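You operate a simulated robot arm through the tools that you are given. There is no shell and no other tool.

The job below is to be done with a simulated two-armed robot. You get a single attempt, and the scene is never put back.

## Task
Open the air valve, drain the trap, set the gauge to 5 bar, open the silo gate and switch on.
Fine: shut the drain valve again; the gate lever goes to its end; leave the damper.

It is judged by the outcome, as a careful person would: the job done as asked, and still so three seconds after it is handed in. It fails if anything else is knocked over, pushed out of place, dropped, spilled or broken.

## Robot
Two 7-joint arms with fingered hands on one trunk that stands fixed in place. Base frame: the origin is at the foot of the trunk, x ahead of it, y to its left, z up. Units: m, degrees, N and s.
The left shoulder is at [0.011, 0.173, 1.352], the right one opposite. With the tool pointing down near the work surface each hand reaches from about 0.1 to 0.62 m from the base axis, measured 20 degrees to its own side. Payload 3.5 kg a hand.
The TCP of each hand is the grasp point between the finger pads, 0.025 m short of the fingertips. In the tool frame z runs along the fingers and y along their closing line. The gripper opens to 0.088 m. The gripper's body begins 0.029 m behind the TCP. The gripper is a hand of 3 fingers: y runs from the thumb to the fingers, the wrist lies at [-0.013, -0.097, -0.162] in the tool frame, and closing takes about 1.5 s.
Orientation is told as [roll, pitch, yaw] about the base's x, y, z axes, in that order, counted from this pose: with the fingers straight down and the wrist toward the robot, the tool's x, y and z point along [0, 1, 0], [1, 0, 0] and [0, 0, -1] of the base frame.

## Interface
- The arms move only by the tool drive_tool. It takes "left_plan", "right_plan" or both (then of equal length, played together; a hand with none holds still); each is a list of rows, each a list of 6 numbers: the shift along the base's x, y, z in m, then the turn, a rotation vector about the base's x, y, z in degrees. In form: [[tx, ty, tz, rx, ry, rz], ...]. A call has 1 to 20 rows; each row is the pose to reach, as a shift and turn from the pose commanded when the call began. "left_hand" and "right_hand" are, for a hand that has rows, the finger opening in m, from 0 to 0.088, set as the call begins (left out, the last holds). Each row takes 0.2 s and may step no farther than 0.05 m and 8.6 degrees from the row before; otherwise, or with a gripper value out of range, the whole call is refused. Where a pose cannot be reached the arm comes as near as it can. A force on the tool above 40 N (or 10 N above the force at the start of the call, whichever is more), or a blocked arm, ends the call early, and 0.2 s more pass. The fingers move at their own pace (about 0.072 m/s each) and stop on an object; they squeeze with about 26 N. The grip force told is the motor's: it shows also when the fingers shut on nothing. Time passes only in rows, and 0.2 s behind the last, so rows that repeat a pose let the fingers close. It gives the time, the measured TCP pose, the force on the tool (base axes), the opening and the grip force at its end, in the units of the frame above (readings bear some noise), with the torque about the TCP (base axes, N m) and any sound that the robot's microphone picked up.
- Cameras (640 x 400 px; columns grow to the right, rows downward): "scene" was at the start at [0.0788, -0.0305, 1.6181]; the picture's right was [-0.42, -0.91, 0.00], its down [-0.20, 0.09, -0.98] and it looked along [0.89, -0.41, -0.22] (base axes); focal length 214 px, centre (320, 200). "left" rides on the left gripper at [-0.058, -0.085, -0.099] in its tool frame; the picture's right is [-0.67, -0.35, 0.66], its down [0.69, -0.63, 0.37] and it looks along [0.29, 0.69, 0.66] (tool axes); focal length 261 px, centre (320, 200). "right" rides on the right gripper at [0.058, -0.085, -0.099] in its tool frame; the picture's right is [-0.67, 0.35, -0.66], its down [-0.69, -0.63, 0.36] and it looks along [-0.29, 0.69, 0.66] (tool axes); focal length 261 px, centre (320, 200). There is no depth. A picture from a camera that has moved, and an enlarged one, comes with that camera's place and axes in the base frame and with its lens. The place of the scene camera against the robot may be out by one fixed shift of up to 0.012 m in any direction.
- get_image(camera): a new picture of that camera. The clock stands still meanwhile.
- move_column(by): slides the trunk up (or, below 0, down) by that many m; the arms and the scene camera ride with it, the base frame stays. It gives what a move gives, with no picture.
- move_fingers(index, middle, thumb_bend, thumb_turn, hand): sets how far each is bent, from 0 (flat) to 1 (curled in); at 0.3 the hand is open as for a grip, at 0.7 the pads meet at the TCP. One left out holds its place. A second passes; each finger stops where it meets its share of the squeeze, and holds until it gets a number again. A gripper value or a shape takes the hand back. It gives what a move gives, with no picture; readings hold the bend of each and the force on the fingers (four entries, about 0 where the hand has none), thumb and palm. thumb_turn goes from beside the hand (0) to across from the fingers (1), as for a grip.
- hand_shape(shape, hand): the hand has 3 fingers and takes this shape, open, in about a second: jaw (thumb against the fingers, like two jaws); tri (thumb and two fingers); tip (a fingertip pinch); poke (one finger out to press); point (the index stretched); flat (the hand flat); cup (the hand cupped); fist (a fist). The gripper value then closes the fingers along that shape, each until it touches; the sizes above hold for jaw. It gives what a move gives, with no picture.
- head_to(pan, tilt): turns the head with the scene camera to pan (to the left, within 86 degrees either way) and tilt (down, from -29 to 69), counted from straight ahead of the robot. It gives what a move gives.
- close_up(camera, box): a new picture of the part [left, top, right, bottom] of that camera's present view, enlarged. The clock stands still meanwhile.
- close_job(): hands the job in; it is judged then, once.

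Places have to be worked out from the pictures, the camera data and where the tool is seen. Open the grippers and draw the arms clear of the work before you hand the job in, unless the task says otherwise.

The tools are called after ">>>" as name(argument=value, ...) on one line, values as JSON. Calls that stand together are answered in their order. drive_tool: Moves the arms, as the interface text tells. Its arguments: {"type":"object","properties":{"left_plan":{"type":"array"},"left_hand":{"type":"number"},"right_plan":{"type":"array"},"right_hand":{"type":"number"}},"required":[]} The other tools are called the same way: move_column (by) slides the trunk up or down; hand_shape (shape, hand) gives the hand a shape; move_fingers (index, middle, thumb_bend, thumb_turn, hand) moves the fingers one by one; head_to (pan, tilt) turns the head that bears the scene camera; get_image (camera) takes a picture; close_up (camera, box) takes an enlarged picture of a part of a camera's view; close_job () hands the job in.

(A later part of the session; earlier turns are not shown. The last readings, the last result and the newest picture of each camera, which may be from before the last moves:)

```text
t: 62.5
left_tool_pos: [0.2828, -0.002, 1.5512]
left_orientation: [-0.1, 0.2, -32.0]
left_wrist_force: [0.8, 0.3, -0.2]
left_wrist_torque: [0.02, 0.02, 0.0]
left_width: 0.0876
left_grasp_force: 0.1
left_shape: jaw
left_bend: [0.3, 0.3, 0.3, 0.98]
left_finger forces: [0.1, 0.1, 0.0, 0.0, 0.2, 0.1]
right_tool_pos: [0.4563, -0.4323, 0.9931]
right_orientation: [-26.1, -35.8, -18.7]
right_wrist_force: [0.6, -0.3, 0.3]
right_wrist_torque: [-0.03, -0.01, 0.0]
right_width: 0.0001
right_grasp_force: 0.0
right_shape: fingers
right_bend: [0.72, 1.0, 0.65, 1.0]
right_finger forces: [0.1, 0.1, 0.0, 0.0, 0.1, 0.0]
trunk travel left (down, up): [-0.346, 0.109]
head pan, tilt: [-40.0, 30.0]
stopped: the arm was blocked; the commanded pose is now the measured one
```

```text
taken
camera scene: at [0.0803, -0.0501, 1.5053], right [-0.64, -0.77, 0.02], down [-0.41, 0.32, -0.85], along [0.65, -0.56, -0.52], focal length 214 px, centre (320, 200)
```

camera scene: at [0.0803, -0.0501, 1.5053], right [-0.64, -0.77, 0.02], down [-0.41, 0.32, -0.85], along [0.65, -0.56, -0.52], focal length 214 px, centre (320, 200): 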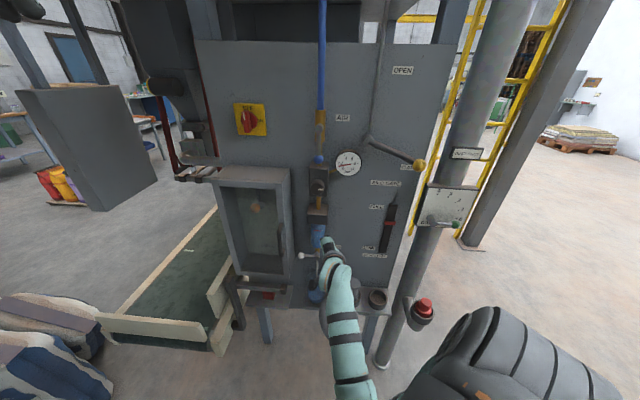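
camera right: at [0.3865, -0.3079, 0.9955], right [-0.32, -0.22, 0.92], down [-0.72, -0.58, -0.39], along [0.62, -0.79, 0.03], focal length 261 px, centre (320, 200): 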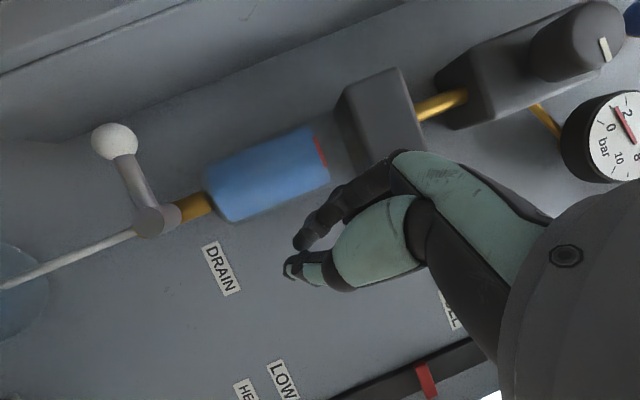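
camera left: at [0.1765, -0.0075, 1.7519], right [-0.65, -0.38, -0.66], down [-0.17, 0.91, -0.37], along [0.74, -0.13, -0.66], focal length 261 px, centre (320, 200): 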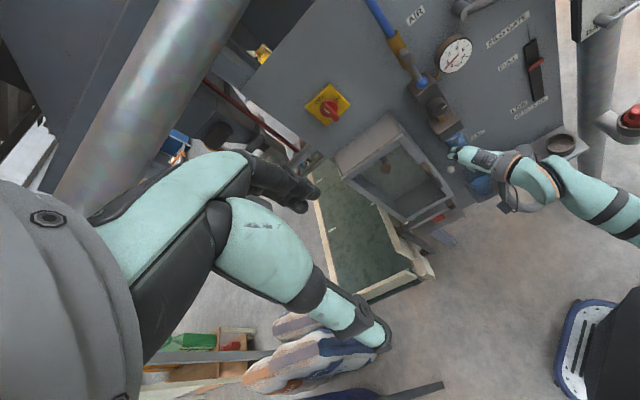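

The hand is now at z 0.99, out 0.12, s −0.05, heading about −59° and 47° down; the drain lever is visible to its left. I step left and a little outward in small increments.

>>> drive_tool(right_plan=[[0.005, 0.03, 0, 0, 0, 0], [0.025, 0.045, 0, 0, 0, 0], [0.045, 0.06, 0, 0, 0, 0]])

>>> get_image(camera="right")

```text
t: 63.1
left_tool_pos: [0.2815, -0.0029, 1.5532]
left_orientation: [-0.1, 0.2, -32.0]
left_wrist_force: [0.0, -0.3, -0.6]
left_wrist_torque: [0.0, 0.0, 0.0]
left_width: 0.088
left_grasp_force: 0.0
left_shape: jaw
left_bend: [0.3, 0.3, 0.3, 0.98]
left_finger forces: [0.0, 0.0, 0.0, 0.0, 0.0, 0.0]
right_tool_pos: [0.4725, -0.4493, 1.0233]
right_orientation: [-37.5, -38.2, -13.9]
right_wrist_force: [-0.1, 0.1, -0.2]
right_wrist_torque: [0.01, 0.01, 0.0]
right_width: 0.0
right_grasp_force: 0.1
right_shape: fingers
right_bend: [0.72, 1.0, 0.65, 1.0]
right_finger forces: [0.0, 0.1, 0.0, 0.1, 0.1, 0.0]
trunk travel left (down, up): [-0.346, 0.109]
head pan, tilt: [-40.0, 30.0]
stopped in row 3 (right hand): the arm was blocked; the commanded pose is now the measured one
```

```text
taken
camera right: at [0.4069, -0.3236, 1.004], right [-0.32, -0.06, 0.94], down [-0.74, -0.61, -0.29], along [0.59, -0.79, 0.15], focal length 261 px, centre (320, 200)
```

right: 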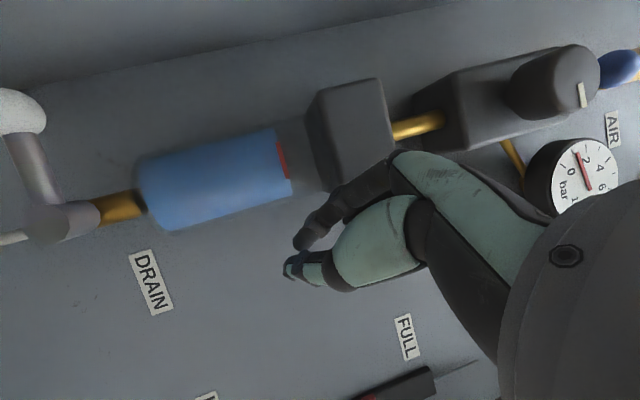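

The arm keeps getting blocked without tool force; I look at the elbow region again.

>>> head_to(pan=-50, tilt=60)

>>> get_image(camera="scene")

>>> get_image(camera="left")

```text
t: 64.1
left_tool_pos: [0.2801, -0.0027, 1.5523]
left_orientation: [-0.1, 0.2, -31.9]
left_wrist_force: [0.7, 0.4, -0.1]
left_wrist_torque: [0.01, 0.02, -0.02]
left_width: 0.0879
left_grasp_force: 0.0
left_shape: jaw
left_bend: [0.3, 0.3, 0.3, 0.98]
left_finger forces: [0.0, 0.0, 0.0, 0.1, 0.0, 0.0]
right_tool_pos: [0.4706, -0.4494, 1.0229]
right_orientation: [-37.6, -38.2, -14.0]
right_wrist_force: [-0.1, 0.2, 0.4]
right_wrist_torque: [-0.02, -0.04, 0.0]
right_width: 0.0002
right_grasp_force: 0.1
right_shape: fingers
right_bend: [0.72, 1.0, 0.65, 1.0]
right_finger forces: [0.0, 0.0, 0.0, 0.1, 0.1, 0.0]
trunk travel left (down, up): [-0.346, 0.109]
head pan, tilt: [-50.0, 60.0]
```

```text
taken
camera scene: at [0.0513, -0.0426, 1.4654], right [-0.77, -0.64, 0.03], down [-0.57, 0.66, -0.48], along [0.29, -0.38, -0.88], focal length 214 px, centre (320, 200)
```

scene: 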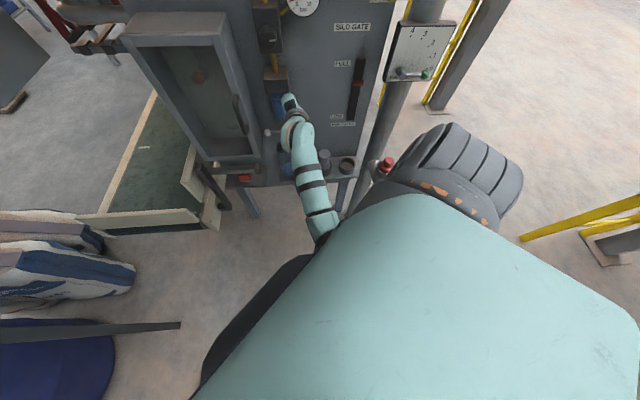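

```text
taken
camera left: at [0.1782, -0.0075, 1.6521], right [-0.65, -0.38, -0.65], down [-0.17, 0.91, -0.37], along [0.74, -0.13, -0.66], focal length 261 px, centre (320, 200)
```

left: 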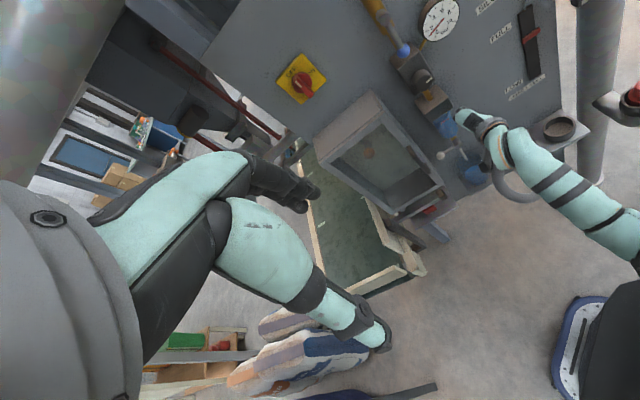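

The elbow is caught between torso and forearm in this low-inner posture. I go back up to free it, then use a heading of 0° (as in the start pose) with the elbow out to the right.

>>> drive_tool(right_plan=[[-0.015, 0.015, 0.03, 0, 0, 0], [-0.03, 0.03, 0.06, 0, 0, 0], [-0.045, 0.045, 0.09, 0, 0, 0], [-0.06, 0.06, 0.13, 0, 0, 0], [-0.07, 0.07, 0.17, 0, 0, 0], [-0.08, 0.08, 0.21, 0, 0, 0], [-0.08, 0.08, 0.25, 0, 0, 0]])

>>> get_image(camera="scene")

```text
t: 65.1
left_tool_pos: [0.2803, -0.002, 1.5516]
left_orientation: [-0.2, 0.2, -32.0]
left_wrist_force: [-0.1, -0.9, 0.1]
left_wrist_torque: [0.01, 0.01, 0.0]
left_width: 0.0878
left_grasp_force: 0.0
left_shape: jaw
left_bend: [0.3, 0.3, 0.3, 0.98]
left_finger forces: [0.0, 0.1, 0.1, 0.0, 0.0, 0.0]
right_tool_pos: [0.4096, -0.4283, 1.162]
right_orientation: [-49.3, -39.4, -8.7]
right_wrist_force: [0.0, -0.3, 0.0]
right_wrist_torque: [-0.01, 0.04, 0.0]
right_width: 0.0
right_grasp_force: 0.1
right_shape: fingers
right_bend: [0.72, 1.0, 0.65, 1.0]
right_finger forces: [0.0, 0.0, 0.0, 0.1, 0.1, 0.0]
trunk travel left (down, up): [-0.346, 0.109]
head pan, tilt: [-50.0, 60.0]
stopped in row 4 (right hand): the arm was blocked; the commanded pose is now the measured one
```

```text
taken
camera scene: at [0.0512, -0.0423, 1.4654], right [-0.77, -0.64, 0.03], down [-0.57, 0.66, -0.48], along [0.29, -0.38, -0.88], focal length 214 px, centre (320, 200)
```

scene: 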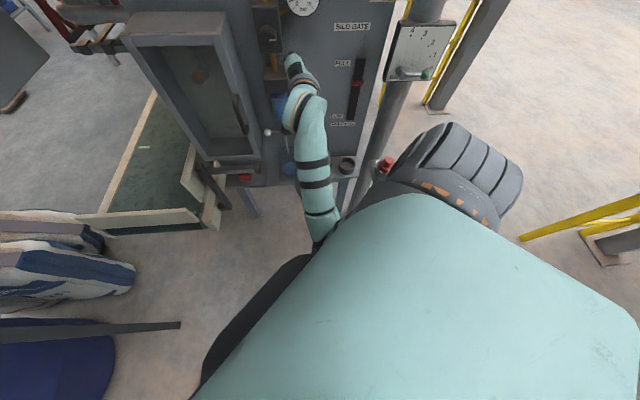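

I continue upward while rotating the hand toward heading −10° and fingers steeply down.

>>> drive_tool(right_plan=[[-0.01, 0.01, 0.03, 4.3, 0.65, 2.5], [-0.02, 0.02, 0.06, 8.7, 1.3, 5], [-0.03, 0.03, 0.09, 13, 2, 7.5], [-0.04, 0.03, 0.12, 17.4, 2.6, 10], [-0.04, 0.03, 0.15, 21.7, 3.3, 12.5], [-0.04, 0.03, 0.18, 26, 3.9, 15], [-0.04, 0.03, 0.2, 30.4, 4.6, 17.6], [-0.04, 0.03, 0.2, 34.7, 5.2, 20], [-0.04, 0.03, 0.2, 39, 5.9, 22.6], [-0.04, 0.03, 0.2, 43.4, 6.5, 25.1]])

>>> head_to(pan=-40, tilt=30)

>>> get_image(camera="scene")

```text
t: 67.3
left_tool_pos: [0.2822, -0.0034, 1.5528]
left_orientation: [0.0, 0.2, -31.9]
left_wrist_force: [0.2, 0.7, -0.1]
left_wrist_torque: [0.02, -0.02, 0.0]
left_width: 0.0878
left_grasp_force: 0.1
left_shape: jaw
left_bend: [0.3, 0.3, 0.3, 0.98]
left_finger forces: [0.0, 0.1, 0.1, 0.0, 0.0, 0.0]
right_tool_pos: [0.3694, -0.3983, 1.3597]
right_orientation: [0.3, -24.8, -10.0]
right_wrist_force: [0.5, -0.6, -0.5]
right_wrist_torque: [0.01, 0.0, 0.05]
right_width: 0.0001
right_grasp_force: 0.0
right_shape: fingers
right_bend: [0.72, 1.0, 0.65, 1.0]
right_finger forces: [0.1, 0.0, 0.1, 0.0, 0.1, 0.0]
right hand out of reach, approached as far as the arm can: row 2, 3, 4, 5
trunk travel left (down, up): [-0.346, 0.109]
head pan, tilt: [-50.0, 60.0]
```

```text
t: 68.2
left_tool_pos: [0.281, -0.0018, 1.5512]
left_orientation: [-0.1, 0.2, -32.1]
left_wrist_force: [0.1, -0.2, 0.4]
left_wrist_torque: [0.01, -0.03, 0.01]
left_width: 0.0878
left_grasp_force: 0.1
left_shape: jaw
left_bend: [0.3, 0.3, 0.3, 0.98]
left_finger forces: [0.1, 0.0, 0.0, 0.1, 0.1, 0.0]
right_tool_pos: [0.369, -0.3972, 1.3596]
right_orientation: [0.2, -25.0, -10.0]
right_wrist_force: [0.8, -0.3, 0.0]
right_wrist_torque: [-0.02, 0.03, 0.04]
right_width: 0.0
right_grasp_force: 0.1
right_shape: fingers
right_bend: [0.72, 1.0, 0.65, 1.0]
right_finger forces: [0.1, 0.0, 0.1, 0.1, 0.0, 0.1]
trunk travel left (down, up): [-0.346, 0.109]
head pan, tilt: [-40.0, 30.0]
```

```text
taken
camera scene: at [0.0791, -0.0497, 1.5065], right [-0.64, -0.77, 0.02], down [-0.41, 0.32, -0.85], along [0.65, -0.56, -0.52], focal length 214 px, centre (320, 200)
```

scene: 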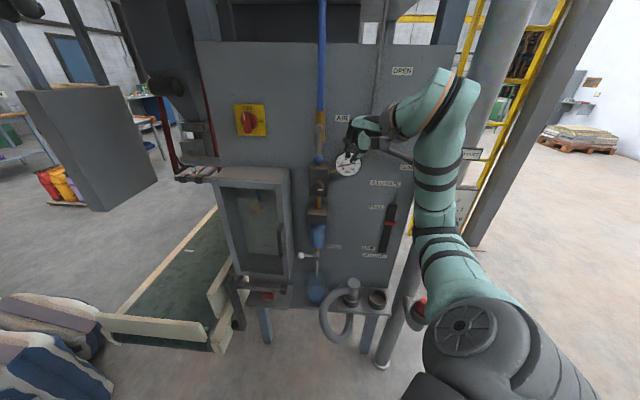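

Now the hand is exactly at heading −10°, fingers 65° down, with the elbow up and out to the right, a clean posture. I descend in front of the panel in small steps.

>>> drive_tool(right_plan=[[0.005, 0.005, -0.035, 0, 0, 0], [0.01, 0.01, -0.07, 0, 0, 0], [0.015, 0.015, -0.105, 0, 0, 0], [0.02, 0.02, -0.14, 0, 0, 0], [0.025, 0.025, -0.175, 0, 0, 0], [0.03, 0.03, -0.21, 0, 0, 0]])

>>> get_image(camera="scene")

```text
t: 69.6
left_tool_pos: [0.2808, 0.0003, 1.553]
left_orientation: [-0.3, 0.1, -32.0]
left_wrist_force: [0.2, 0.3, -0.6]
left_wrist_torque: [-0.01, 0.03, -0.05]
left_width: 0.0876
left_grasp_force: 0.0
left_shape: jaw
left_bend: [0.3, 0.3, 0.3, 0.98]
left_finger forces: [0.1, 0.0, 0.0, 0.0, 0.0, 0.1]
right_tool_pos: [0.4005, -0.3655, 1.1526]
right_orientation: [0.0, -24.9, -10.1]
right_wrist_force: [0.2, -0.3, 0.8]
right_wrist_torque: [0.02, -0.01, -0.02]
right_width: 0.0
right_grasp_force: 0.0
right_shape: fingers
right_bend: [0.72, 1.0, 0.65, 1.0]
right_finger forces: [0.0, 0.1, 0.0, 0.1, 0.0, 0.0]
trunk travel left (down, up): [-0.346, 0.109]
head pan, tilt: [-40.0, 30.0]
```

```text
taken
camera scene: at [0.0793, -0.048, 1.5067], right [-0.64, -0.77, 0.02], down [-0.41, 0.32, -0.85], along [0.65, -0.56, -0.52], focal length 214 px, centre (320, 200)
```

scene: 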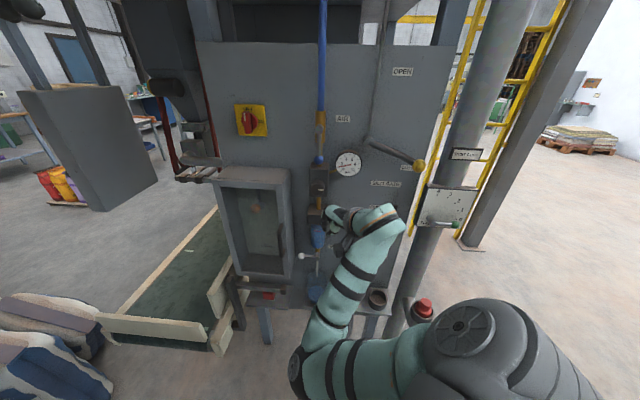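

It tracks exactly. I continue down and forward toward the drain, to z 0.98, out 0.15.

>>> drive_tool(right_plan=[[0.015, 0, -0.035, 0, 0, 0], [0.03, 0, -0.07, 0, 0, 0], [0.045, 0, -0.105, 0, 0, 0], [0.065, 0, -0.14, 0, 0, 0], [0.0855, 0, -0.1726, 0, 0, 0]])

>>> get_image(camera="scene")

>>> get_image(camera="right")

```text
t: 70.5
left_tool_pos: [0.2809, -0.0021, 1.5516]
left_orientation: [-0.1, 0.1, -32.0]
left_wrist_force: [0.5, 0.6, 0.1]
left_wrist_torque: [-0.01, 0.0, 0.0]
left_width: 0.0878
left_grasp_force: 0.0
left_shape: jaw
left_bend: [0.3, 0.3, 0.3, 0.98]
left_finger forces: [0.0, 0.1, 0.1, 0.0, 0.0, 0.0]
right_tool_pos: [0.4508, -0.4198, 1.067]
right_orientation: [-7.0, -28.4, -10.4]
right_wrist_force: [0.1, -0.4, -0.4]
right_wrist_torque: [0.01, 0.01, -0.04]
right_width: 0.0003
right_grasp_force: 0.0
right_shape: fingers
right_bend: [0.72, 1.0, 0.65, 1.0]
right_finger forces: [0.0, 0.0, 0.0, 0.0, 0.0, 0.0]
trunk travel left (down, up): [-0.346, 0.109]
head pan, tilt: [-40.0, 30.0]
stopped in row 4 (right hand): the arm was blocked; the commanded pose is now the measured one
```

```text
taken
camera scene: at [0.0793, -0.0502, 1.5066], right [-0.64, -0.77, 0.02], down [-0.41, 0.32, -0.85], along [0.65, -0.56, -0.52], focal length 214 px, centre (320, 200)
```

scene: 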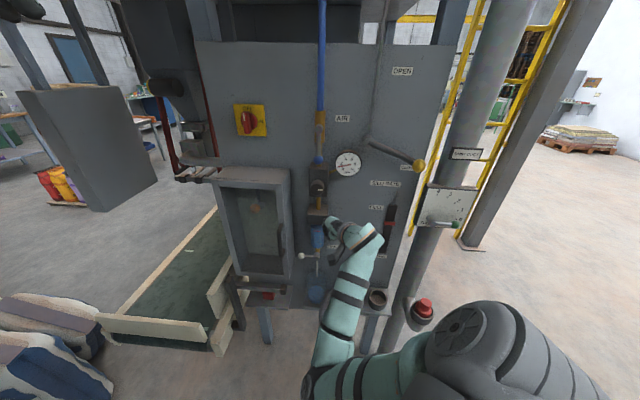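

```text
taken
camera right: at [0.3478, -0.3304, 1.1081], right [-0.15, -0.57, 0.81], down [-0.54, -0.64, -0.55], along [0.83, -0.52, -0.22], focal length 261 px, centre (320, 200)
```

right: 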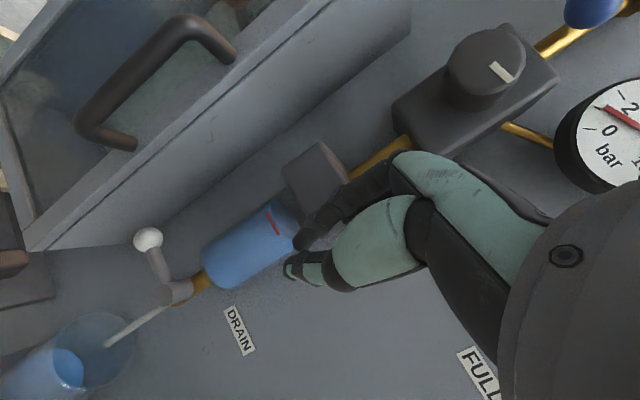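

The elbow gets crowded against the leaning torso. I raise the trunk to the top (upright torso, longer reach path) while the hand holds its posture, then try descending closer to the panel.

>>> move_column(by=0.1)

>>> get_image(camera="scene")

```text
t: 71.9
left_tool_pos: [0.2804, -0.0018, 1.652]
left_orientation: [-0.2, 0.1, -32.0]
left_wrist_force: [0.6, 0.8, -0.1]
left_wrist_torque: [0.01, 0.01, 0.0]
left_width: 0.0877
left_grasp_force: 0.1
left_shape: jaw
left_bend: [0.3, 0.3, 0.3, 0.98]
left_finger forces: [0.0, 0.0, 0.0, 0.0, 0.0, 0.0]
right_tool_pos: [0.4455, -0.4442, 1.1806]
right_orientation: [-9.6, -29.3, -11.1]
right_wrist_force: [0.7, -0.1, -0.1]
right_wrist_torque: [-0.02, 0.0, 0.01]
right_width: 0.0
right_grasp_force: 0.1
right_shape: fingers
right_bend: [0.72, 1.0, 0.65, 1.0]
right_finger forces: [0.1, 0.0, 0.0, 0.0, 0.0, 0.1]
trunk travel left (down, up): [-0.446, 0.009]
head pan, tilt: [-40.0, 30.0]
```

```text
taken
camera scene: at [0.0618, -0.0498, 1.6106], right [-0.64, -0.77, 0.0], down [-0.38, 0.32, -0.87], along [0.66, -0.56, -0.5], focal length 214 px, centre (320, 200)
```

scene: 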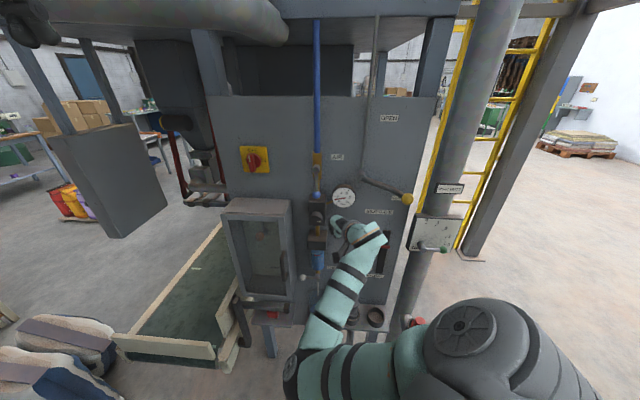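

Upright now: TCP at out 0.12, s −0.04, z 1.18. I step out and left, then down along the gap in front of the drain.

>>> drive_tool(right_plan=[[-0.005, 0.025, 0, 0, 0, 0], [0.003, 0.055, -0.01, 0, 0, 0], [0.012, 0.08, -0.03, 0, 0, 0], [0.02, 0.082, -0.07, 0, 0, 0], [0.028, 0.083, -0.11, 0, 0, 0]])

>>> get_image(camera="scene")

```text
t: 72.5
left_tool_pos: [0.2801, -0.0019, 1.6516]
left_orientation: [-0.1, 0.1, -32.0]
left_wrist_force: [-0.6, 0.6, 0.1]
left_wrist_torque: [-0.02, 0.02, -0.01]
left_width: 0.0876
left_grasp_force: 0.0
left_shape: jaw
left_bend: [0.3, 0.3, 0.3, 0.98]
left_finger forces: [0.0, 0.1, 0.1, 0.0, 0.1, 0.0]
right_tool_pos: [0.4509, -0.425, 1.1984]
right_orientation: [-15.1, -32.0, -10.3]
right_wrist_force: [0.9, 0.3, 1.2]
right_wrist_torque: [0.0, 0.05, 0.02]
right_width: 0.0
right_grasp_force: 0.0
right_shape: fingers
right_bend: [0.72, 1.0, 0.65, 1.0]
right_finger forces: [0.0, 0.1, 0.1, 0.0, 0.0, 0.1]
trunk travel left (down, up): [-0.446, 0.009]
head pan, tilt: [-40.0, 30.0]
stopped in row 3 (right hand): the arm was blocked; the commanded pose is now the measured one
```

```text
taken
camera scene: at [0.0607, -0.05, 1.6102], right [-0.64, -0.77, 0.0], down [-0.38, 0.32, -0.87], along [0.66, -0.56, -0.5], focal length 214 px, centre (320, 200)
```

scene: 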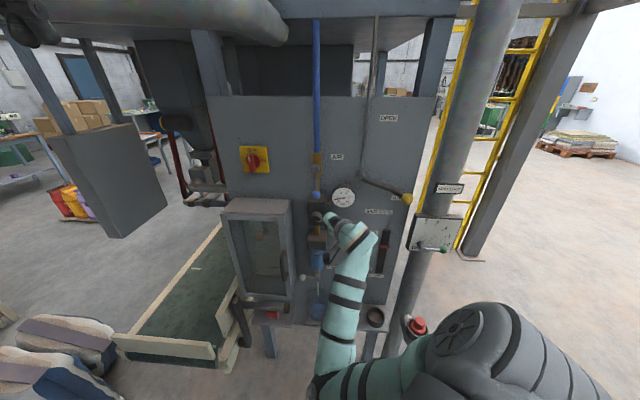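

In this posture the forearm must come from the inner side. A palm roll so the wrist lies to the right of the fingers (y pointing left along the panel) should put the elbow at the robot's side; I rotate to that, fingers 25° down, while backing off to 0.2 m.

>>> drive_tool(right_plan=[[-0.012, 0.012, 0, -6.9, 2, 4.2], [-0.024, 0.025, 0, -13.9, 4, 8.4], [-0.035, 0.037, 0, -20.8, 6, 12.6], [-0.045, 0.048, 0, -27.8, 8, 16.8], [-0.05, 0.054, -0.015, -34.7, 9.9, 21], [-0.05, 0.054, -0.03, -41.7, 11.9, 25.3], [-0.05, 0.054, -0.045, -48.6, 13.9, 29.5], [-0.05, 0.054, -0.06, -55.6, 15.9, 33.7]])

>>> get_image(camera="scene")

```text
t: 73.5
left_tool_pos: [0.2807, -0.0027, 1.6513]
left_orientation: [-0.1, 0.2, -32.0]
left_wrist_force: [0.1, -0.4, 0.2]
left_wrist_torque: [0.02, 0.01, 0.0]
left_width: 0.0876
left_grasp_force: 0.0
left_shape: jaw
left_bend: [0.3, 0.3, 0.3, 0.98]
left_finger forces: [0.0, 0.1, 0.1, 0.0, 0.0, 0.0]
right_tool_pos: [0.4031, -0.4146, 1.2271]
right_orientation: [-53.3, -19.5, 21.4]
right_wrist_force: [-0.6, 1.0, 0.0]
right_wrist_torque: [0.01, -0.04, -0.01]
right_width: 0.0
right_grasp_force: 0.1
right_shape: fingers
right_bend: [0.72, 1.0, 0.65, 1.0]
right_finger forces: [0.1, 0.0, 0.0, 0.1, 0.0, 0.1]
right hand out of reach, approached as far as the arm can: row 5
trunk travel left (down, up): [-0.446, 0.009]
head pan, tilt: [-40.0, 30.0]
stopped in row 5 (right hand): the arm was blocked; the commanded pose is now the measured one
```

```text
taken
camera scene: at [0.0612, -0.0497, 1.6102], right [-0.64, -0.77, 0.0], down [-0.38, 0.32, -0.87], along [0.66, -0.56, -0.5], focal length 214 px, centre (320, 200)
```

scene: 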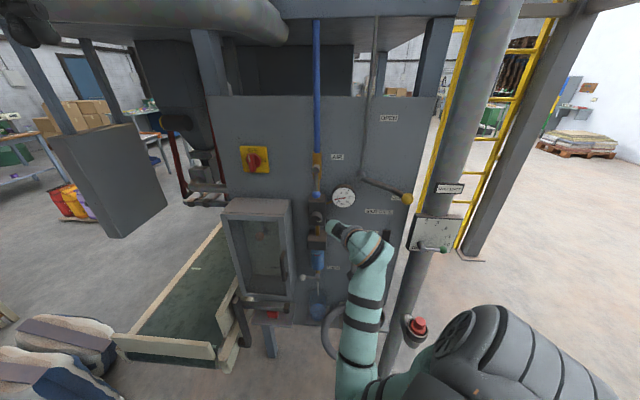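

It's rolling as intended. I continue the remaining 29°, moving slightly left and down.

>>> drive_tool(right_plan=[[-0.005, 0.005, 0, -4, 2.1, 3.6], [-0.01, 0.01, -0.01, -8, 4.2, 7.2], [-0.01, 0.02, -0.02, -12, 6.3, 10.8], [-0.01, 0.03, -0.03, -16, 8.4, 14.4], [-0.01, 0.035, -0.04, -20.1, 10.5, 18]])

>>> get_image(camera="scene")

```text
t: 74.3
left_tool_pos: [0.2823, -0.0009, 1.6518]
left_orientation: [-0.1, 0.2, -32.0]
left_wrist_force: [0.0, 0.2, -0.5]
left_wrist_torque: [0.01, 0.0, -0.03]
left_width: 0.0876
left_grasp_force: 0.1
left_shape: jaw
left_bend: [0.3, 0.3, 0.3, 0.98]
left_finger forces: [0.0, 0.1, 0.1, 0.1, 0.0, 0.1]
right_tool_pos: [0.3875, -0.4426, 1.2479]
right_orientation: [-67.9, -6.4, 29.9]
right_wrist_force: [0.1, -0.1, -0.5]
right_wrist_torque: [0.02, -0.02, -0.02]
right_width: 0.0001
right_grasp_force: 0.0
right_shape: fingers
right_bend: [0.72, 1.0, 0.65, 1.0]
right_finger forces: [0.1, 0.0, 0.1, 0.0, 0.0, 0.0]
trunk travel left (down, up): [-0.446, 0.009]
head pan, tilt: [-40.0, 30.0]
stopped in row 3 (right hand): the arm was blocked; the commanded pose is now the measured one
```

```text
taken
camera scene: at [0.0628, -0.0498, 1.6101], right [-0.64, -0.77, 0.0], down [-0.38, 0.32, -0.87], along [0.66, -0.56, -0.5], focal length 214 px, centre (320, 200)
```

scene: 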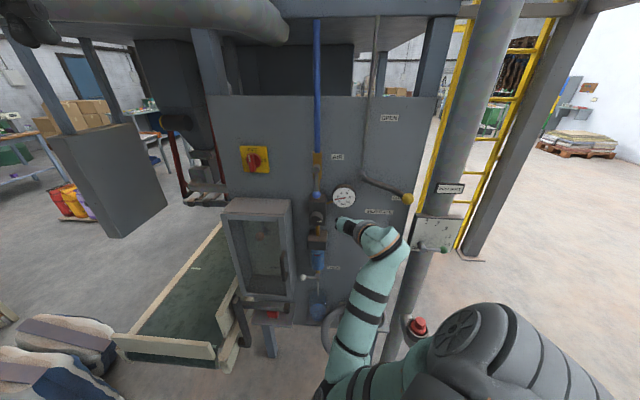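

Orientation is nearly there (y along the panel to the left, fingers 22° down). Now I test descending while slightly away from the panel.

>>> drive_tool(right_plan=[[-0.01, 0.012, -0.02, 0, 0, 0], [-0.015, 0.02, -0.05, 0, 0, 0], [-0.015, 0.025, -0.08, 0, 0, 0], [-0.015, 0.03, -0.11, 0, 0, 0], [-0.015, 0.035, -0.14, 0, 0, 0]])

>>> get_image(camera="scene")

```text
t: 74.9
left_tool_pos: [0.2795, -0.0027, 1.6523]
left_orientation: [-0.1, 0.2, -31.9]
left_wrist_force: [0.1, 0.3, 0.4]
left_wrist_torque: [-0.01, 0.02, 0.0]
left_width: 0.0876
left_grasp_force: 0.1
left_shape: jaw
left_bend: [0.3, 0.3, 0.3, 0.98]
left_finger forces: [0.1, 0.1, 0.0, 0.0, 0.0, 0.0]
right_tool_pos: [0.3728, -0.4579, 1.2721]
right_orientation: [-75.9, -4.2, 26.8]
right_wrist_force: [0.1, -0.3, 0.1]
right_wrist_torque: [0.01, 0.02, -0.03]
right_width: 0.0
right_grasp_force: 0.0
right_shape: fingers
right_bend: [0.72, 1.0, 0.65, 1.0]
right_finger forces: [0.0, 0.1, 0.1, 0.0, 0.1, 0.1]
right hand out of reach, approached as far as the arm can: row 1, 2
trunk travel left (down, up): [-0.446, 0.009]
head pan, tilt: [-40.0, 30.0]
stopped in row 2 (right hand): the arm was blocked; the commanded pose is now the measured one
```

```text
taken
camera scene: at [0.0612, -0.05, 1.6102], right [-0.64, -0.77, 0.0], down [-0.38, 0.32, -0.87], along [0.66, -0.56, -0.5], focal length 214 px, centre (320, 200)
```

scene: 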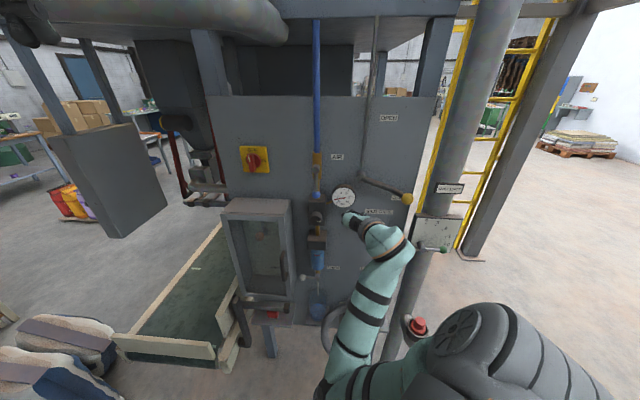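

Still obstructed. I'll go up into free space first, then swing the hand left in front of the shoulder so the elbow can drop to the robot's side.

>>> drive_tool(right_plan=[[-0.01, 0.02, 0.04, 0, 0, 5], [-0.02, 0.045, 0.08, 0, 0, 10], [-0.03, 0.075, 0.11, 0, 0, 15], [-0.03, 0.105, 0.14, 0, 0, 20], [-0.02, 0.14, 0.16, 0, 0, 25], [0, 0.175, 0.16, 0, 0, 25], [0.02, 0.21, 0.16, 0, 0, 25]])

>>> get_image(camera="scene")

```text
t: 76.5
left_tool_pos: [0.282, -0.0011, 1.6515]
left_orientation: [-0.3, 0.2, -32.1]
left_wrist_force: [0.1, -0.4, -0.3]
left_wrist_torque: [0.01, 0.0, 0.03]
left_width: 0.0876
left_grasp_force: 0.1
left_shape: jaw
left_bend: [0.3, 0.3, 0.3, 0.98]
left_finger forces: [0.0, 0.0, 0.1, 0.1, 0.0, 0.0]
right_tool_pos: [0.4189, -0.2461, 1.442]
right_orientation: [-75.7, -4.2, 51.8]
right_wrist_force: [-0.2, -0.6, 0.3]
right_wrist_torque: [0.0, -0.03, -0.03]
right_width: 0.0
right_grasp_force: 0.0
right_shape: fingers
right_bend: [0.72, 1.0, 0.65, 1.0]
right_finger forces: [0.0, 0.0, 0.1, 0.0, 0.0, 0.0]
right hand out of reach, approached as far as the arm can: row 1, 2, 3, 4, 5, 6, 7
trunk travel left (down, up): [-0.446, 0.009]
head pan, tilt: [-40.0, 30.0]
```

```text
taken
camera scene: at [0.0628, -0.0477, 1.6102], right [-0.64, -0.77, 0.0], down [-0.38, 0.32, -0.87], along [0.66, -0.56, -0.5], focal length 214 px, centre (320, 200)
```

scene: 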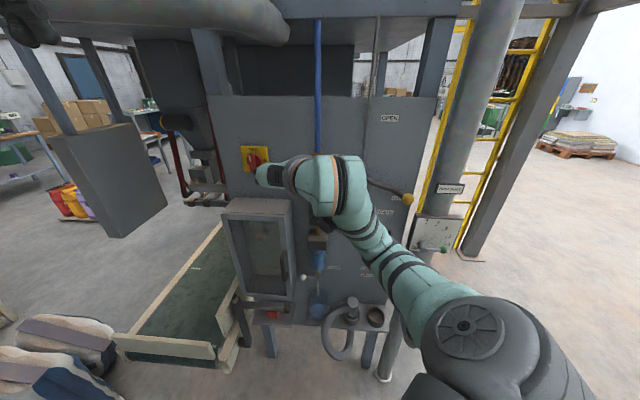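

This is a comfortable posture: arm stretched forward, hand pointing left-forward with the wrist to its right. I now lower it straight down in free space (out≈0.28).

>>> drive_tool(right_plan=[[0, 0, -0.035, 0, 0, 0], [0, 0, -0.07, 0, 0, 0], [0, 0, -0.105, 0, 0, 0], [0, 0, -0.14, 0, 0, 0], [0, 0, -0.175, 0, 0, 0], [0, 0, -0.21, 0, 0, 0], [0, 0, -0.245, 0, 0, 0], [0, 0, -0.28, 0, 0, 0]])

>>> get_image(camera="scene")

```text
t: 78.3
left_tool_pos: [0.2798, -0.0028, 1.6522]
left_orientation: [-0.1, 0.1, -31.9]
left_wrist_force: [0.0, -0.2, -0.4]
left_wrist_torque: [0.0, 0.03, 0.01]
left_width: 0.0877
left_grasp_force: 0.1
left_shape: jaw
left_bend: [0.3, 0.3, 0.3, 0.98]
left_finger forces: [0.0, 0.0, 0.1, 0.0, 0.0, 0.0]
right_tool_pos: [0.4178, -0.2475, 1.1607]
right_orientation: [-75.8, -4.3, 51.9]
right_wrist_force: [0.9, 0.3, 0.2]
right_wrist_torque: [0.01, -0.02, -0.02]
right_width: 0.0
right_grasp_force: 0.0
right_shape: fingers
right_bend: [0.72, 1.0, 0.65, 1.0]
right_finger forces: [0.0, 0.1, 0.0, 0.0, 0.0, 0.1]
right hand out of reach, approached as far as the arm can: row 1, 2, 3, 4, 5
trunk travel left (down, up): [-0.446, 0.009]
head pan, tilt: [-40.0, 30.0]
```

```text
taken
camera scene: at [0.0614, -0.05, 1.6102], right [-0.64, -0.77, 0.0], down [-0.38, 0.32, -0.87], along [0.66, -0.56, -0.5], focal length 214 px, centre (320, 200)
```

scene: 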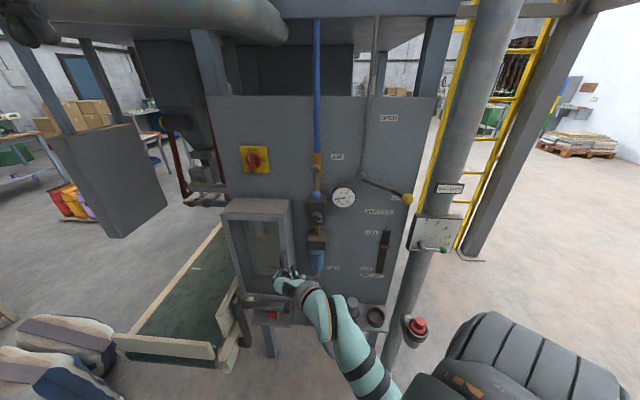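

It follows exactly in this posture. I continue down to about z 0.96.

>>> drive_tool(right_plan=[[0, 0, -0.035, 0, 0, 0], [0, 0, -0.07, 0, 0, 0], [0, 0, -0.105, 0, 0, 0], [0, 0, -0.14, 0, 0, 0], [0, 0, -0.175, 0, 0, 0], [0, 0, -0.2, 0, 0, 0]])

>>> get_image(camera="scene")

>>> get_image(camera="right")

```text
t: 79.7
left_tool_pos: [0.2806, -0.003, 1.6517]
left_orientation: [-0.2, 0.2, -31.9]
left_wrist_force: [0.0, 0.4, 0.3]
left_wrist_torque: [-0.01, 0.0, -0.02]
left_width: 0.0876
left_grasp_force: 0.1
left_shape: jaw
left_bend: [0.3, 0.3, 0.3, 0.98]
left_finger forces: [0.1, 0.0, 0.0, 0.1, 0.0, 0.1]
right_tool_pos: [0.4172, -0.2483, 0.963]
right_orientation: [-75.7, -4.3, 51.8]
right_wrist_force: [0.5, 0.5, -0.1]
right_wrist_torque: [0.02, 0.0, 0.03]
right_width: 0.0
right_grasp_force: 0.1
right_shape: fingers
right_bend: [0.72, 1.0, 0.65, 1.0]
right_finger forces: [0.1, 0.1, 0.0, 0.0, 0.0, 0.1]
trunk travel left (down, up): [-0.446, 0.009]
head pan, tilt: [-40.0, 30.0]
```

```text
taken
camera scene: at [0.0621, -0.0497, 1.6102], right [-0.64, -0.77, 0.0], down [-0.38, 0.32, -0.87], along [0.66, -0.56, -0.5], focal length 214 px, centre (320, 200)
```

scene: 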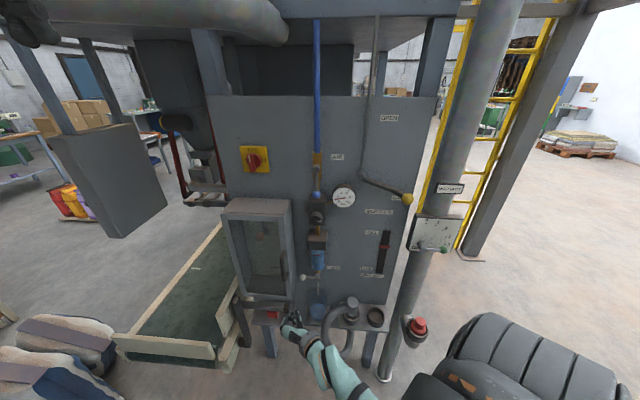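

```text
taken
camera right: at [0.2787, -0.2439, 0.9252], right [-0.19, 0.52, 0.83], down [0.0, -0.85, 0.53], along [0.98, 0.1, 0.17], focal length 261 px, centre (320, 200)
```

right: 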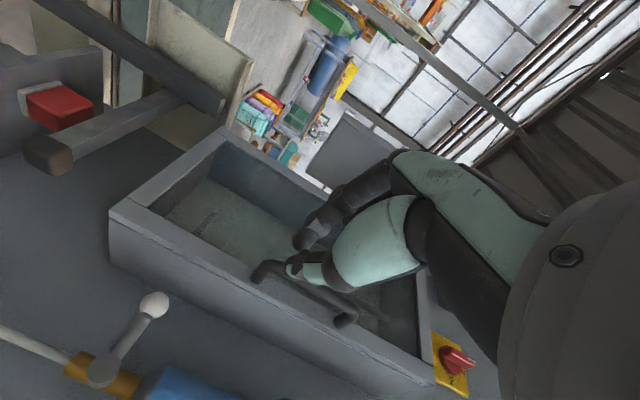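

The lever is in view, and the estimate (0.570,-0.395,0.887) is confirmed. I approach with the probe above the rod: TCP to s −0.14, out 0.09, z 0.955.

>>> drive_tool(right_plan=[[0.025, -0.03, 0, 0, 0, 0], [0.05, -0.06, 0, 0, 0, 0], [0.075, -0.09, -0.003, 0, 0, 0], [0.1, -0.12, -0.006, 0, 0, 0], [0.125, -0.15, -0.008, 0, 0, 0]])

>>> get_image(camera="right")

>>> get_image(camera="scene")

```text
t: 80.9
left_tool_pos: [0.2826, -0.0035, 1.6516]
left_orientation: [-0.1, 0.1, -31.9]
left_wrist_force: [-0.2, -0.4, -0.2]
left_wrist_torque: [0.0, 0.02, 0.01]
left_width: 0.0877
left_grasp_force: 0.1
left_shape: jaw
left_bend: [0.3, 0.3, 0.3, 0.98]
left_finger forces: [0.0, 0.0, 0.0, 0.1, 0.0, 0.0]
right_tool_pos: [0.5409, -0.4012, 0.9551]
right_orientation: [-75.6, -4.2, 51.9]
right_wrist_force: [0.6, -0.2, -0.3]
right_wrist_torque: [-0.03, -0.01, -0.03]
right_width: 0.0
right_grasp_force: 0.1
right_shape: fingers
right_bend: [0.72, 1.0, 0.65, 1.0]
right_finger forces: [0.1, 0.0, 0.1, 0.0, 0.0, 0.1]
trunk travel left (down, up): [-0.446, 0.009]
head pan, tilt: [-40.0, 30.0]
```

```text
taken
camera right: at [0.4042, -0.3973, 0.9169], right [-0.19, 0.52, 0.83], down [0.0, -0.85, 0.53], along [0.98, 0.1, 0.16], focal length 261 px, centre (320, 200)
```

right: 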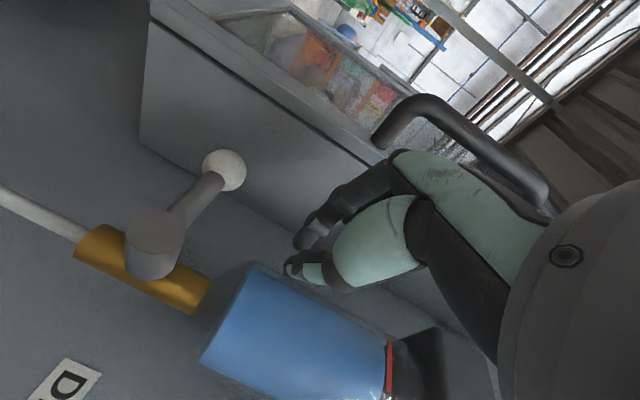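

```text
taken
camera scene: at [0.0634, -0.0509, 1.6101], right [-0.64, -0.77, 0.0], down [-0.38, 0.32, -0.87], along [0.66, -0.56, -0.5], focal length 214 px, centre (320, 200)
```

scene: 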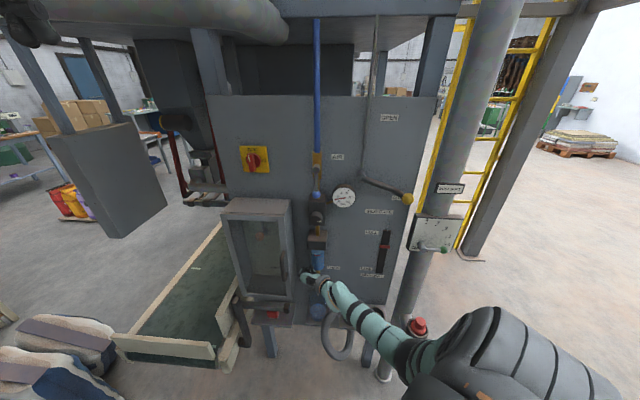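

The probe sits just above the drain rod (s −0.137, out 0.087, z 0.955). I press down gently through the first ~30° of the lever's arc.

>>> drive_tool(right_plan=[[0, 0, -0.02, 0, 0, 0], [0, 0, -0.036, 0, 0, 0], [0.0022, 0.002, -0.043, 0, 0, 0], [0.0045, 0.004, -0.0505, 0, 0, 0], [0.0067, 0.006, -0.058, 0, 0, 0]])

>>> get_image(camera="right")

>>> close_up(camera="left", box=[400, 60, 600, 220])

```text
t: 82.1
left_tool_pos: [0.281, -0.0011, 1.652]
left_orientation: [-0.1, 0.2, -32.0]
left_wrist_force: [-0.2, 0.8, 1.0]
left_wrist_torque: [-0.02, 0.03, 0.0]
left_width: 0.0877
left_grasp_force: 0.1
left_shape: jaw
left_bend: [0.3, 0.3, 0.3, 0.98]
left_finger forces: [0.0, 0.1, 0.0, 0.1, 0.0, 0.1]
right_tool_pos: [0.5486, -0.3916, 0.8962]
right_orientation: [-75.7, -4.3, 51.9]
right_wrist_force: [-1.6, -0.5, 1.3]
right_wrist_torque: [0.02, 0.01, 0.0]
right_width: 0.0
right_grasp_force: 1.3
right_shape: fingers
right_bend: [0.72, 1.0, 0.65, 1.0]
right_finger forces: [1.9, 0.0, 0.0, 0.1, 0.7, 0.0]
trunk travel left (down, up): [-0.446, 0.009]
head pan, tilt: [-40.0, 30.0]
```

```text
taken
camera right: at [0.41, -0.3885, 0.8582], right [-0.19, 0.52, 0.83], down [0.0, -0.85, 0.53], along [0.98, 0.1, 0.16], focal length 261 px, centre (320, 200)
```

right: 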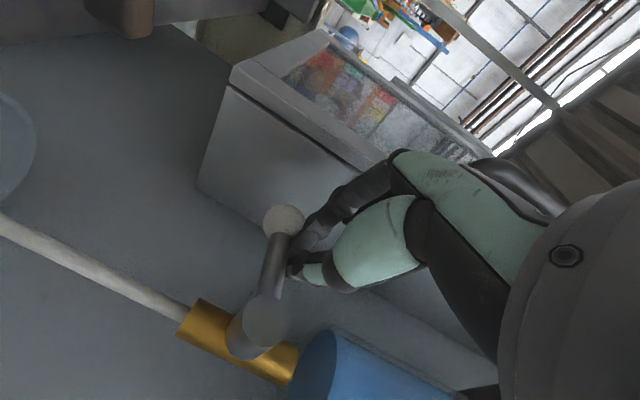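

```text
2.50 times, centred on (500, 140) of left
camera zoom: at [0.1782, -0.0074, 1.7522], right [-0.65, -0.38, -0.65], down [-0.17, 0.91, -0.37], along [0.74, -0.13, -0.66], focal length 652 px, centre (-130, 350)
```

zoom: 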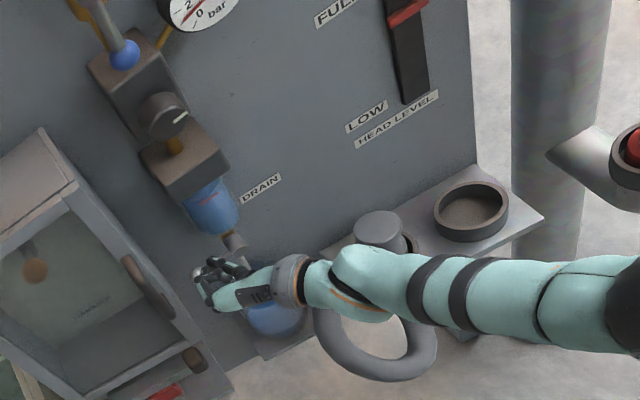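

The lever is turning under ~2 N. I carry on along the arc to roughly 75° open.

>>> drive_tool(right_plan=[[-0.002, -0.0018, -0.011, 0, 0, 0], [-0.0041, -0.0037, -0.0215, 0, 0, 0], [-0.007, -0.0062, -0.027, 0, 0, 0], [-0.01, -0.0088, -0.032, 0, 0, 0]])

>>> get_image(camera="right")

>>> close_up(camera="left", box=[400, 60, 600, 220])

>>> close_up(camera="scene", box=[250, 220, 410, 340])

```text
t: 83.1
left_tool_pos: [0.282, -0.0031, 1.6518]
left_orientation: [-0.1, 0.2, -32.1]
left_wrist_force: [-0.6, 1.0, -0.1]
left_wrist_torque: [0.0, 0.01, -0.03]
left_width: 0.0877
left_grasp_force: 0.1
left_shape: jaw
left_bend: [0.3, 0.3, 0.3, 0.98]
left_finger forces: [0.0, 0.0, 0.1, 0.0, 0.0, 0.0]
right_tool_pos: [0.5376, -0.4, 0.8663]
right_orientation: [-75.7, -4.3, 51.8]
right_wrist_force: [2.1, 0.7, 2.0]
right_wrist_torque: [-0.03, -0.04, 0.04]
right_width: 0.0
right_grasp_force: 1.6
right_shape: fingers
right_bend: [0.72, 1.0, 0.67, 1.0]
right_finger forces: [0.1, 0.1, 0.0, 0.1, 2.3, 0.0]
trunk travel left (down, up): [-0.446, 0.009]
head pan, tilt: [-40.0, 30.0]
```

```text
taken
camera right: at [0.4002, -0.3964, 0.8283], right [-0.19, 0.52, 0.83], down [0.0, -0.85, 0.53], along [0.98, 0.1, 0.16], focal length 261 px, centre (320, 200)
```

right: 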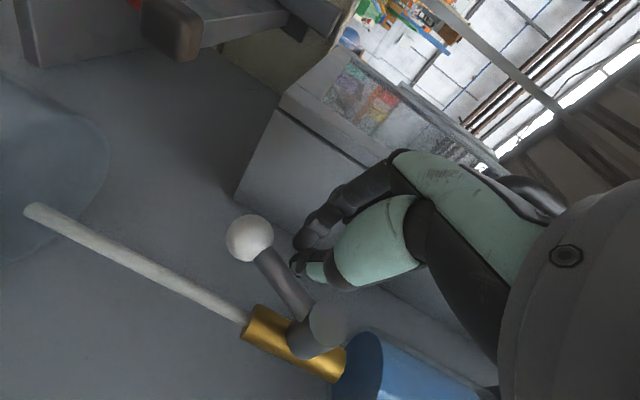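

```text
2.50 times, centred on (500, 140) of left
camera zoom: at [0.1789, -0.0072, 1.7521], right [-0.65, -0.38, -0.65], down [-0.17, 0.91, -0.37], along [0.74, -0.13, -0.66], focal length 652 px, centre (-130, 350)
```

zoom: 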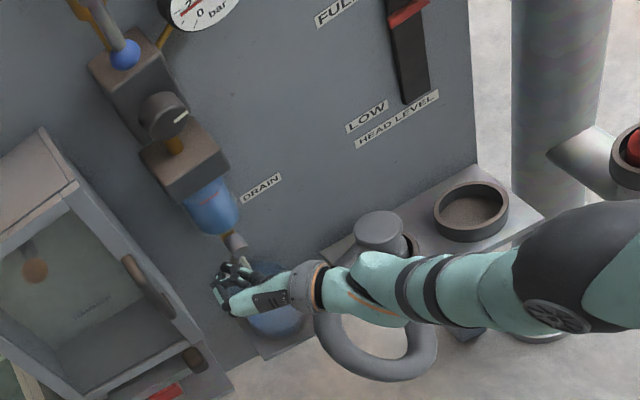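

```text
3.33 times, centred on (330, 280) of scene
camera zoom: at [0.0622, -0.0494, 1.6102], right [-0.64, -0.77, 0.0], down [-0.38, 0.32, -0.87], along [0.66, -0.56, -0.5], focal length 715 px, centre (287, -67)
```

zoom: 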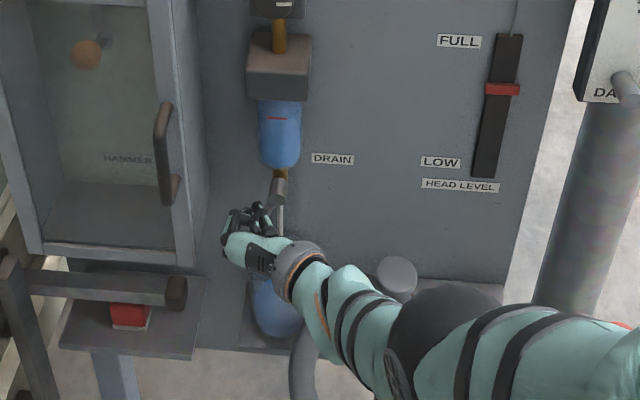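

The lever is about 55–60° open. I push it closer to fully open and then watch the bowl.

>>> drive_tool(right_plan=[[-0.004, -0.0035, -0.004, 0, 0, 0], [-0.008, -0.007, -0.008, 0, 0, 0], [-0.011, -0.0097, -0.01, 0, 0, 0]])

>>> get_image(camera="right")

>>> close_up(camera="scene", box=[280, 220, 360, 280])

>>> close_up(camera="left", box=[430, 90, 530, 190])

```text
t: 83.9
left_tool_pos: [0.282, -0.0016, 1.6523]
left_orientation: [-0.2, 0.1, -32.1]
left_wrist_force: [0.1, 0.1, -0.4]
left_wrist_torque: [-0.01, 0.01, -0.03]
left_width: 0.0877
left_grasp_force: 0.1
left_shape: jaw
left_bend: [0.3, 0.3, 0.3, 0.98]
left_finger forces: [0.0, 0.1, 0.0, 0.0, 0.0, 0.0]
right_tool_pos: [0.5282, -0.4035, 0.8616]
right_orientation: [-75.7, -4.3, 51.9]
right_wrist_force: [-1.5, 4.4, 1.0]
right_wrist_torque: [0.03, -0.01, 0.05]
right_width: 0.0
right_grasp_force: 1.7
right_shape: fingers
right_bend: [0.72, 1.0, 0.69, 1.0]
right_finger forces: [0.1, 0.1, 0.0, 0.1, 4.2, 0.0]
right hand out of reach, approached as far as the arm can: row 1, 2, 3
trunk travel left (down, up): [-0.446, 0.009]
head pan, tilt: [-40.0, 30.0]
```

```text
taken
camera right: at [0.3894, -0.4007, 0.8231], right [-0.19, 0.52, 0.83], down [0.0, -0.85, 0.53], along [0.98, 0.1, 0.17], focal length 261 px, centre (320, 200)
```

right: 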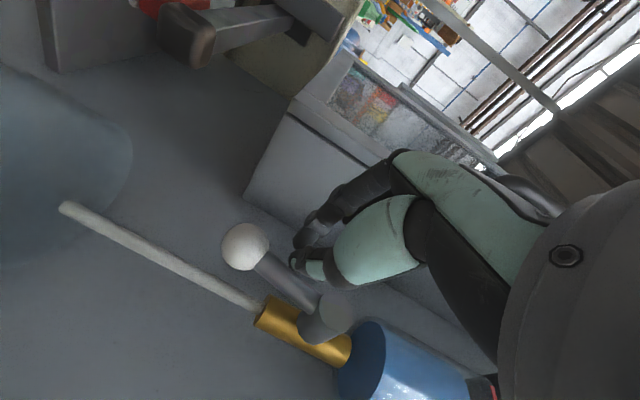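

```text
6.67 times, centred on (320, 250) of scene
camera zoom: at [0.0616, -0.0487, 1.6102], right [-0.64, -0.77, 0.0], down [-0.38, 0.32, -0.87], along [0.66, -0.56, -0.5], focal length 1430 px, centre (320, -133)
```

zoom: 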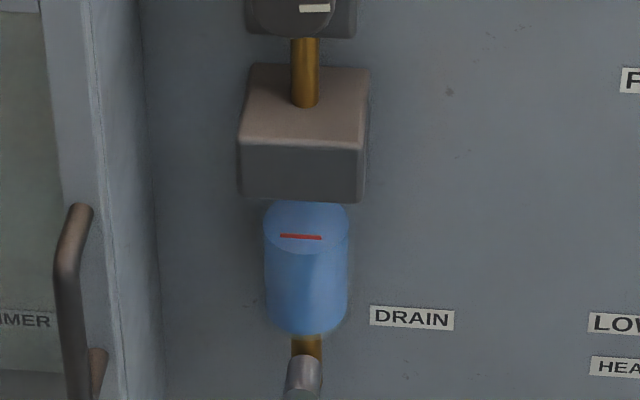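

```text
4.00 times, centred on (480, 140) of left
camera zoom: at [0.1783, -0.0064, 1.7521], right [-0.65, -0.38, -0.65], down [-0.17, 0.91, -0.37], along [0.74, -0.13, -0.66], focal length 1043 px, centre (-320, 440)
```

zoom: 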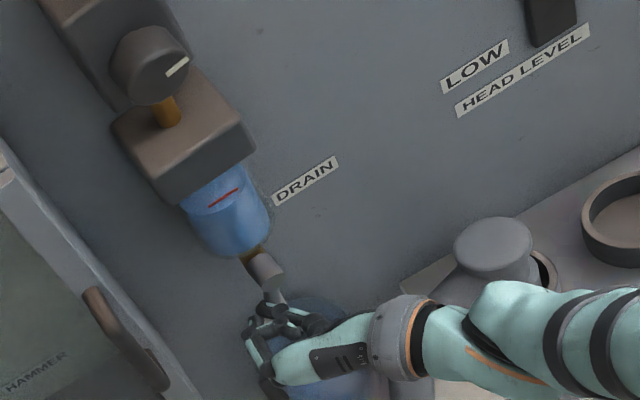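

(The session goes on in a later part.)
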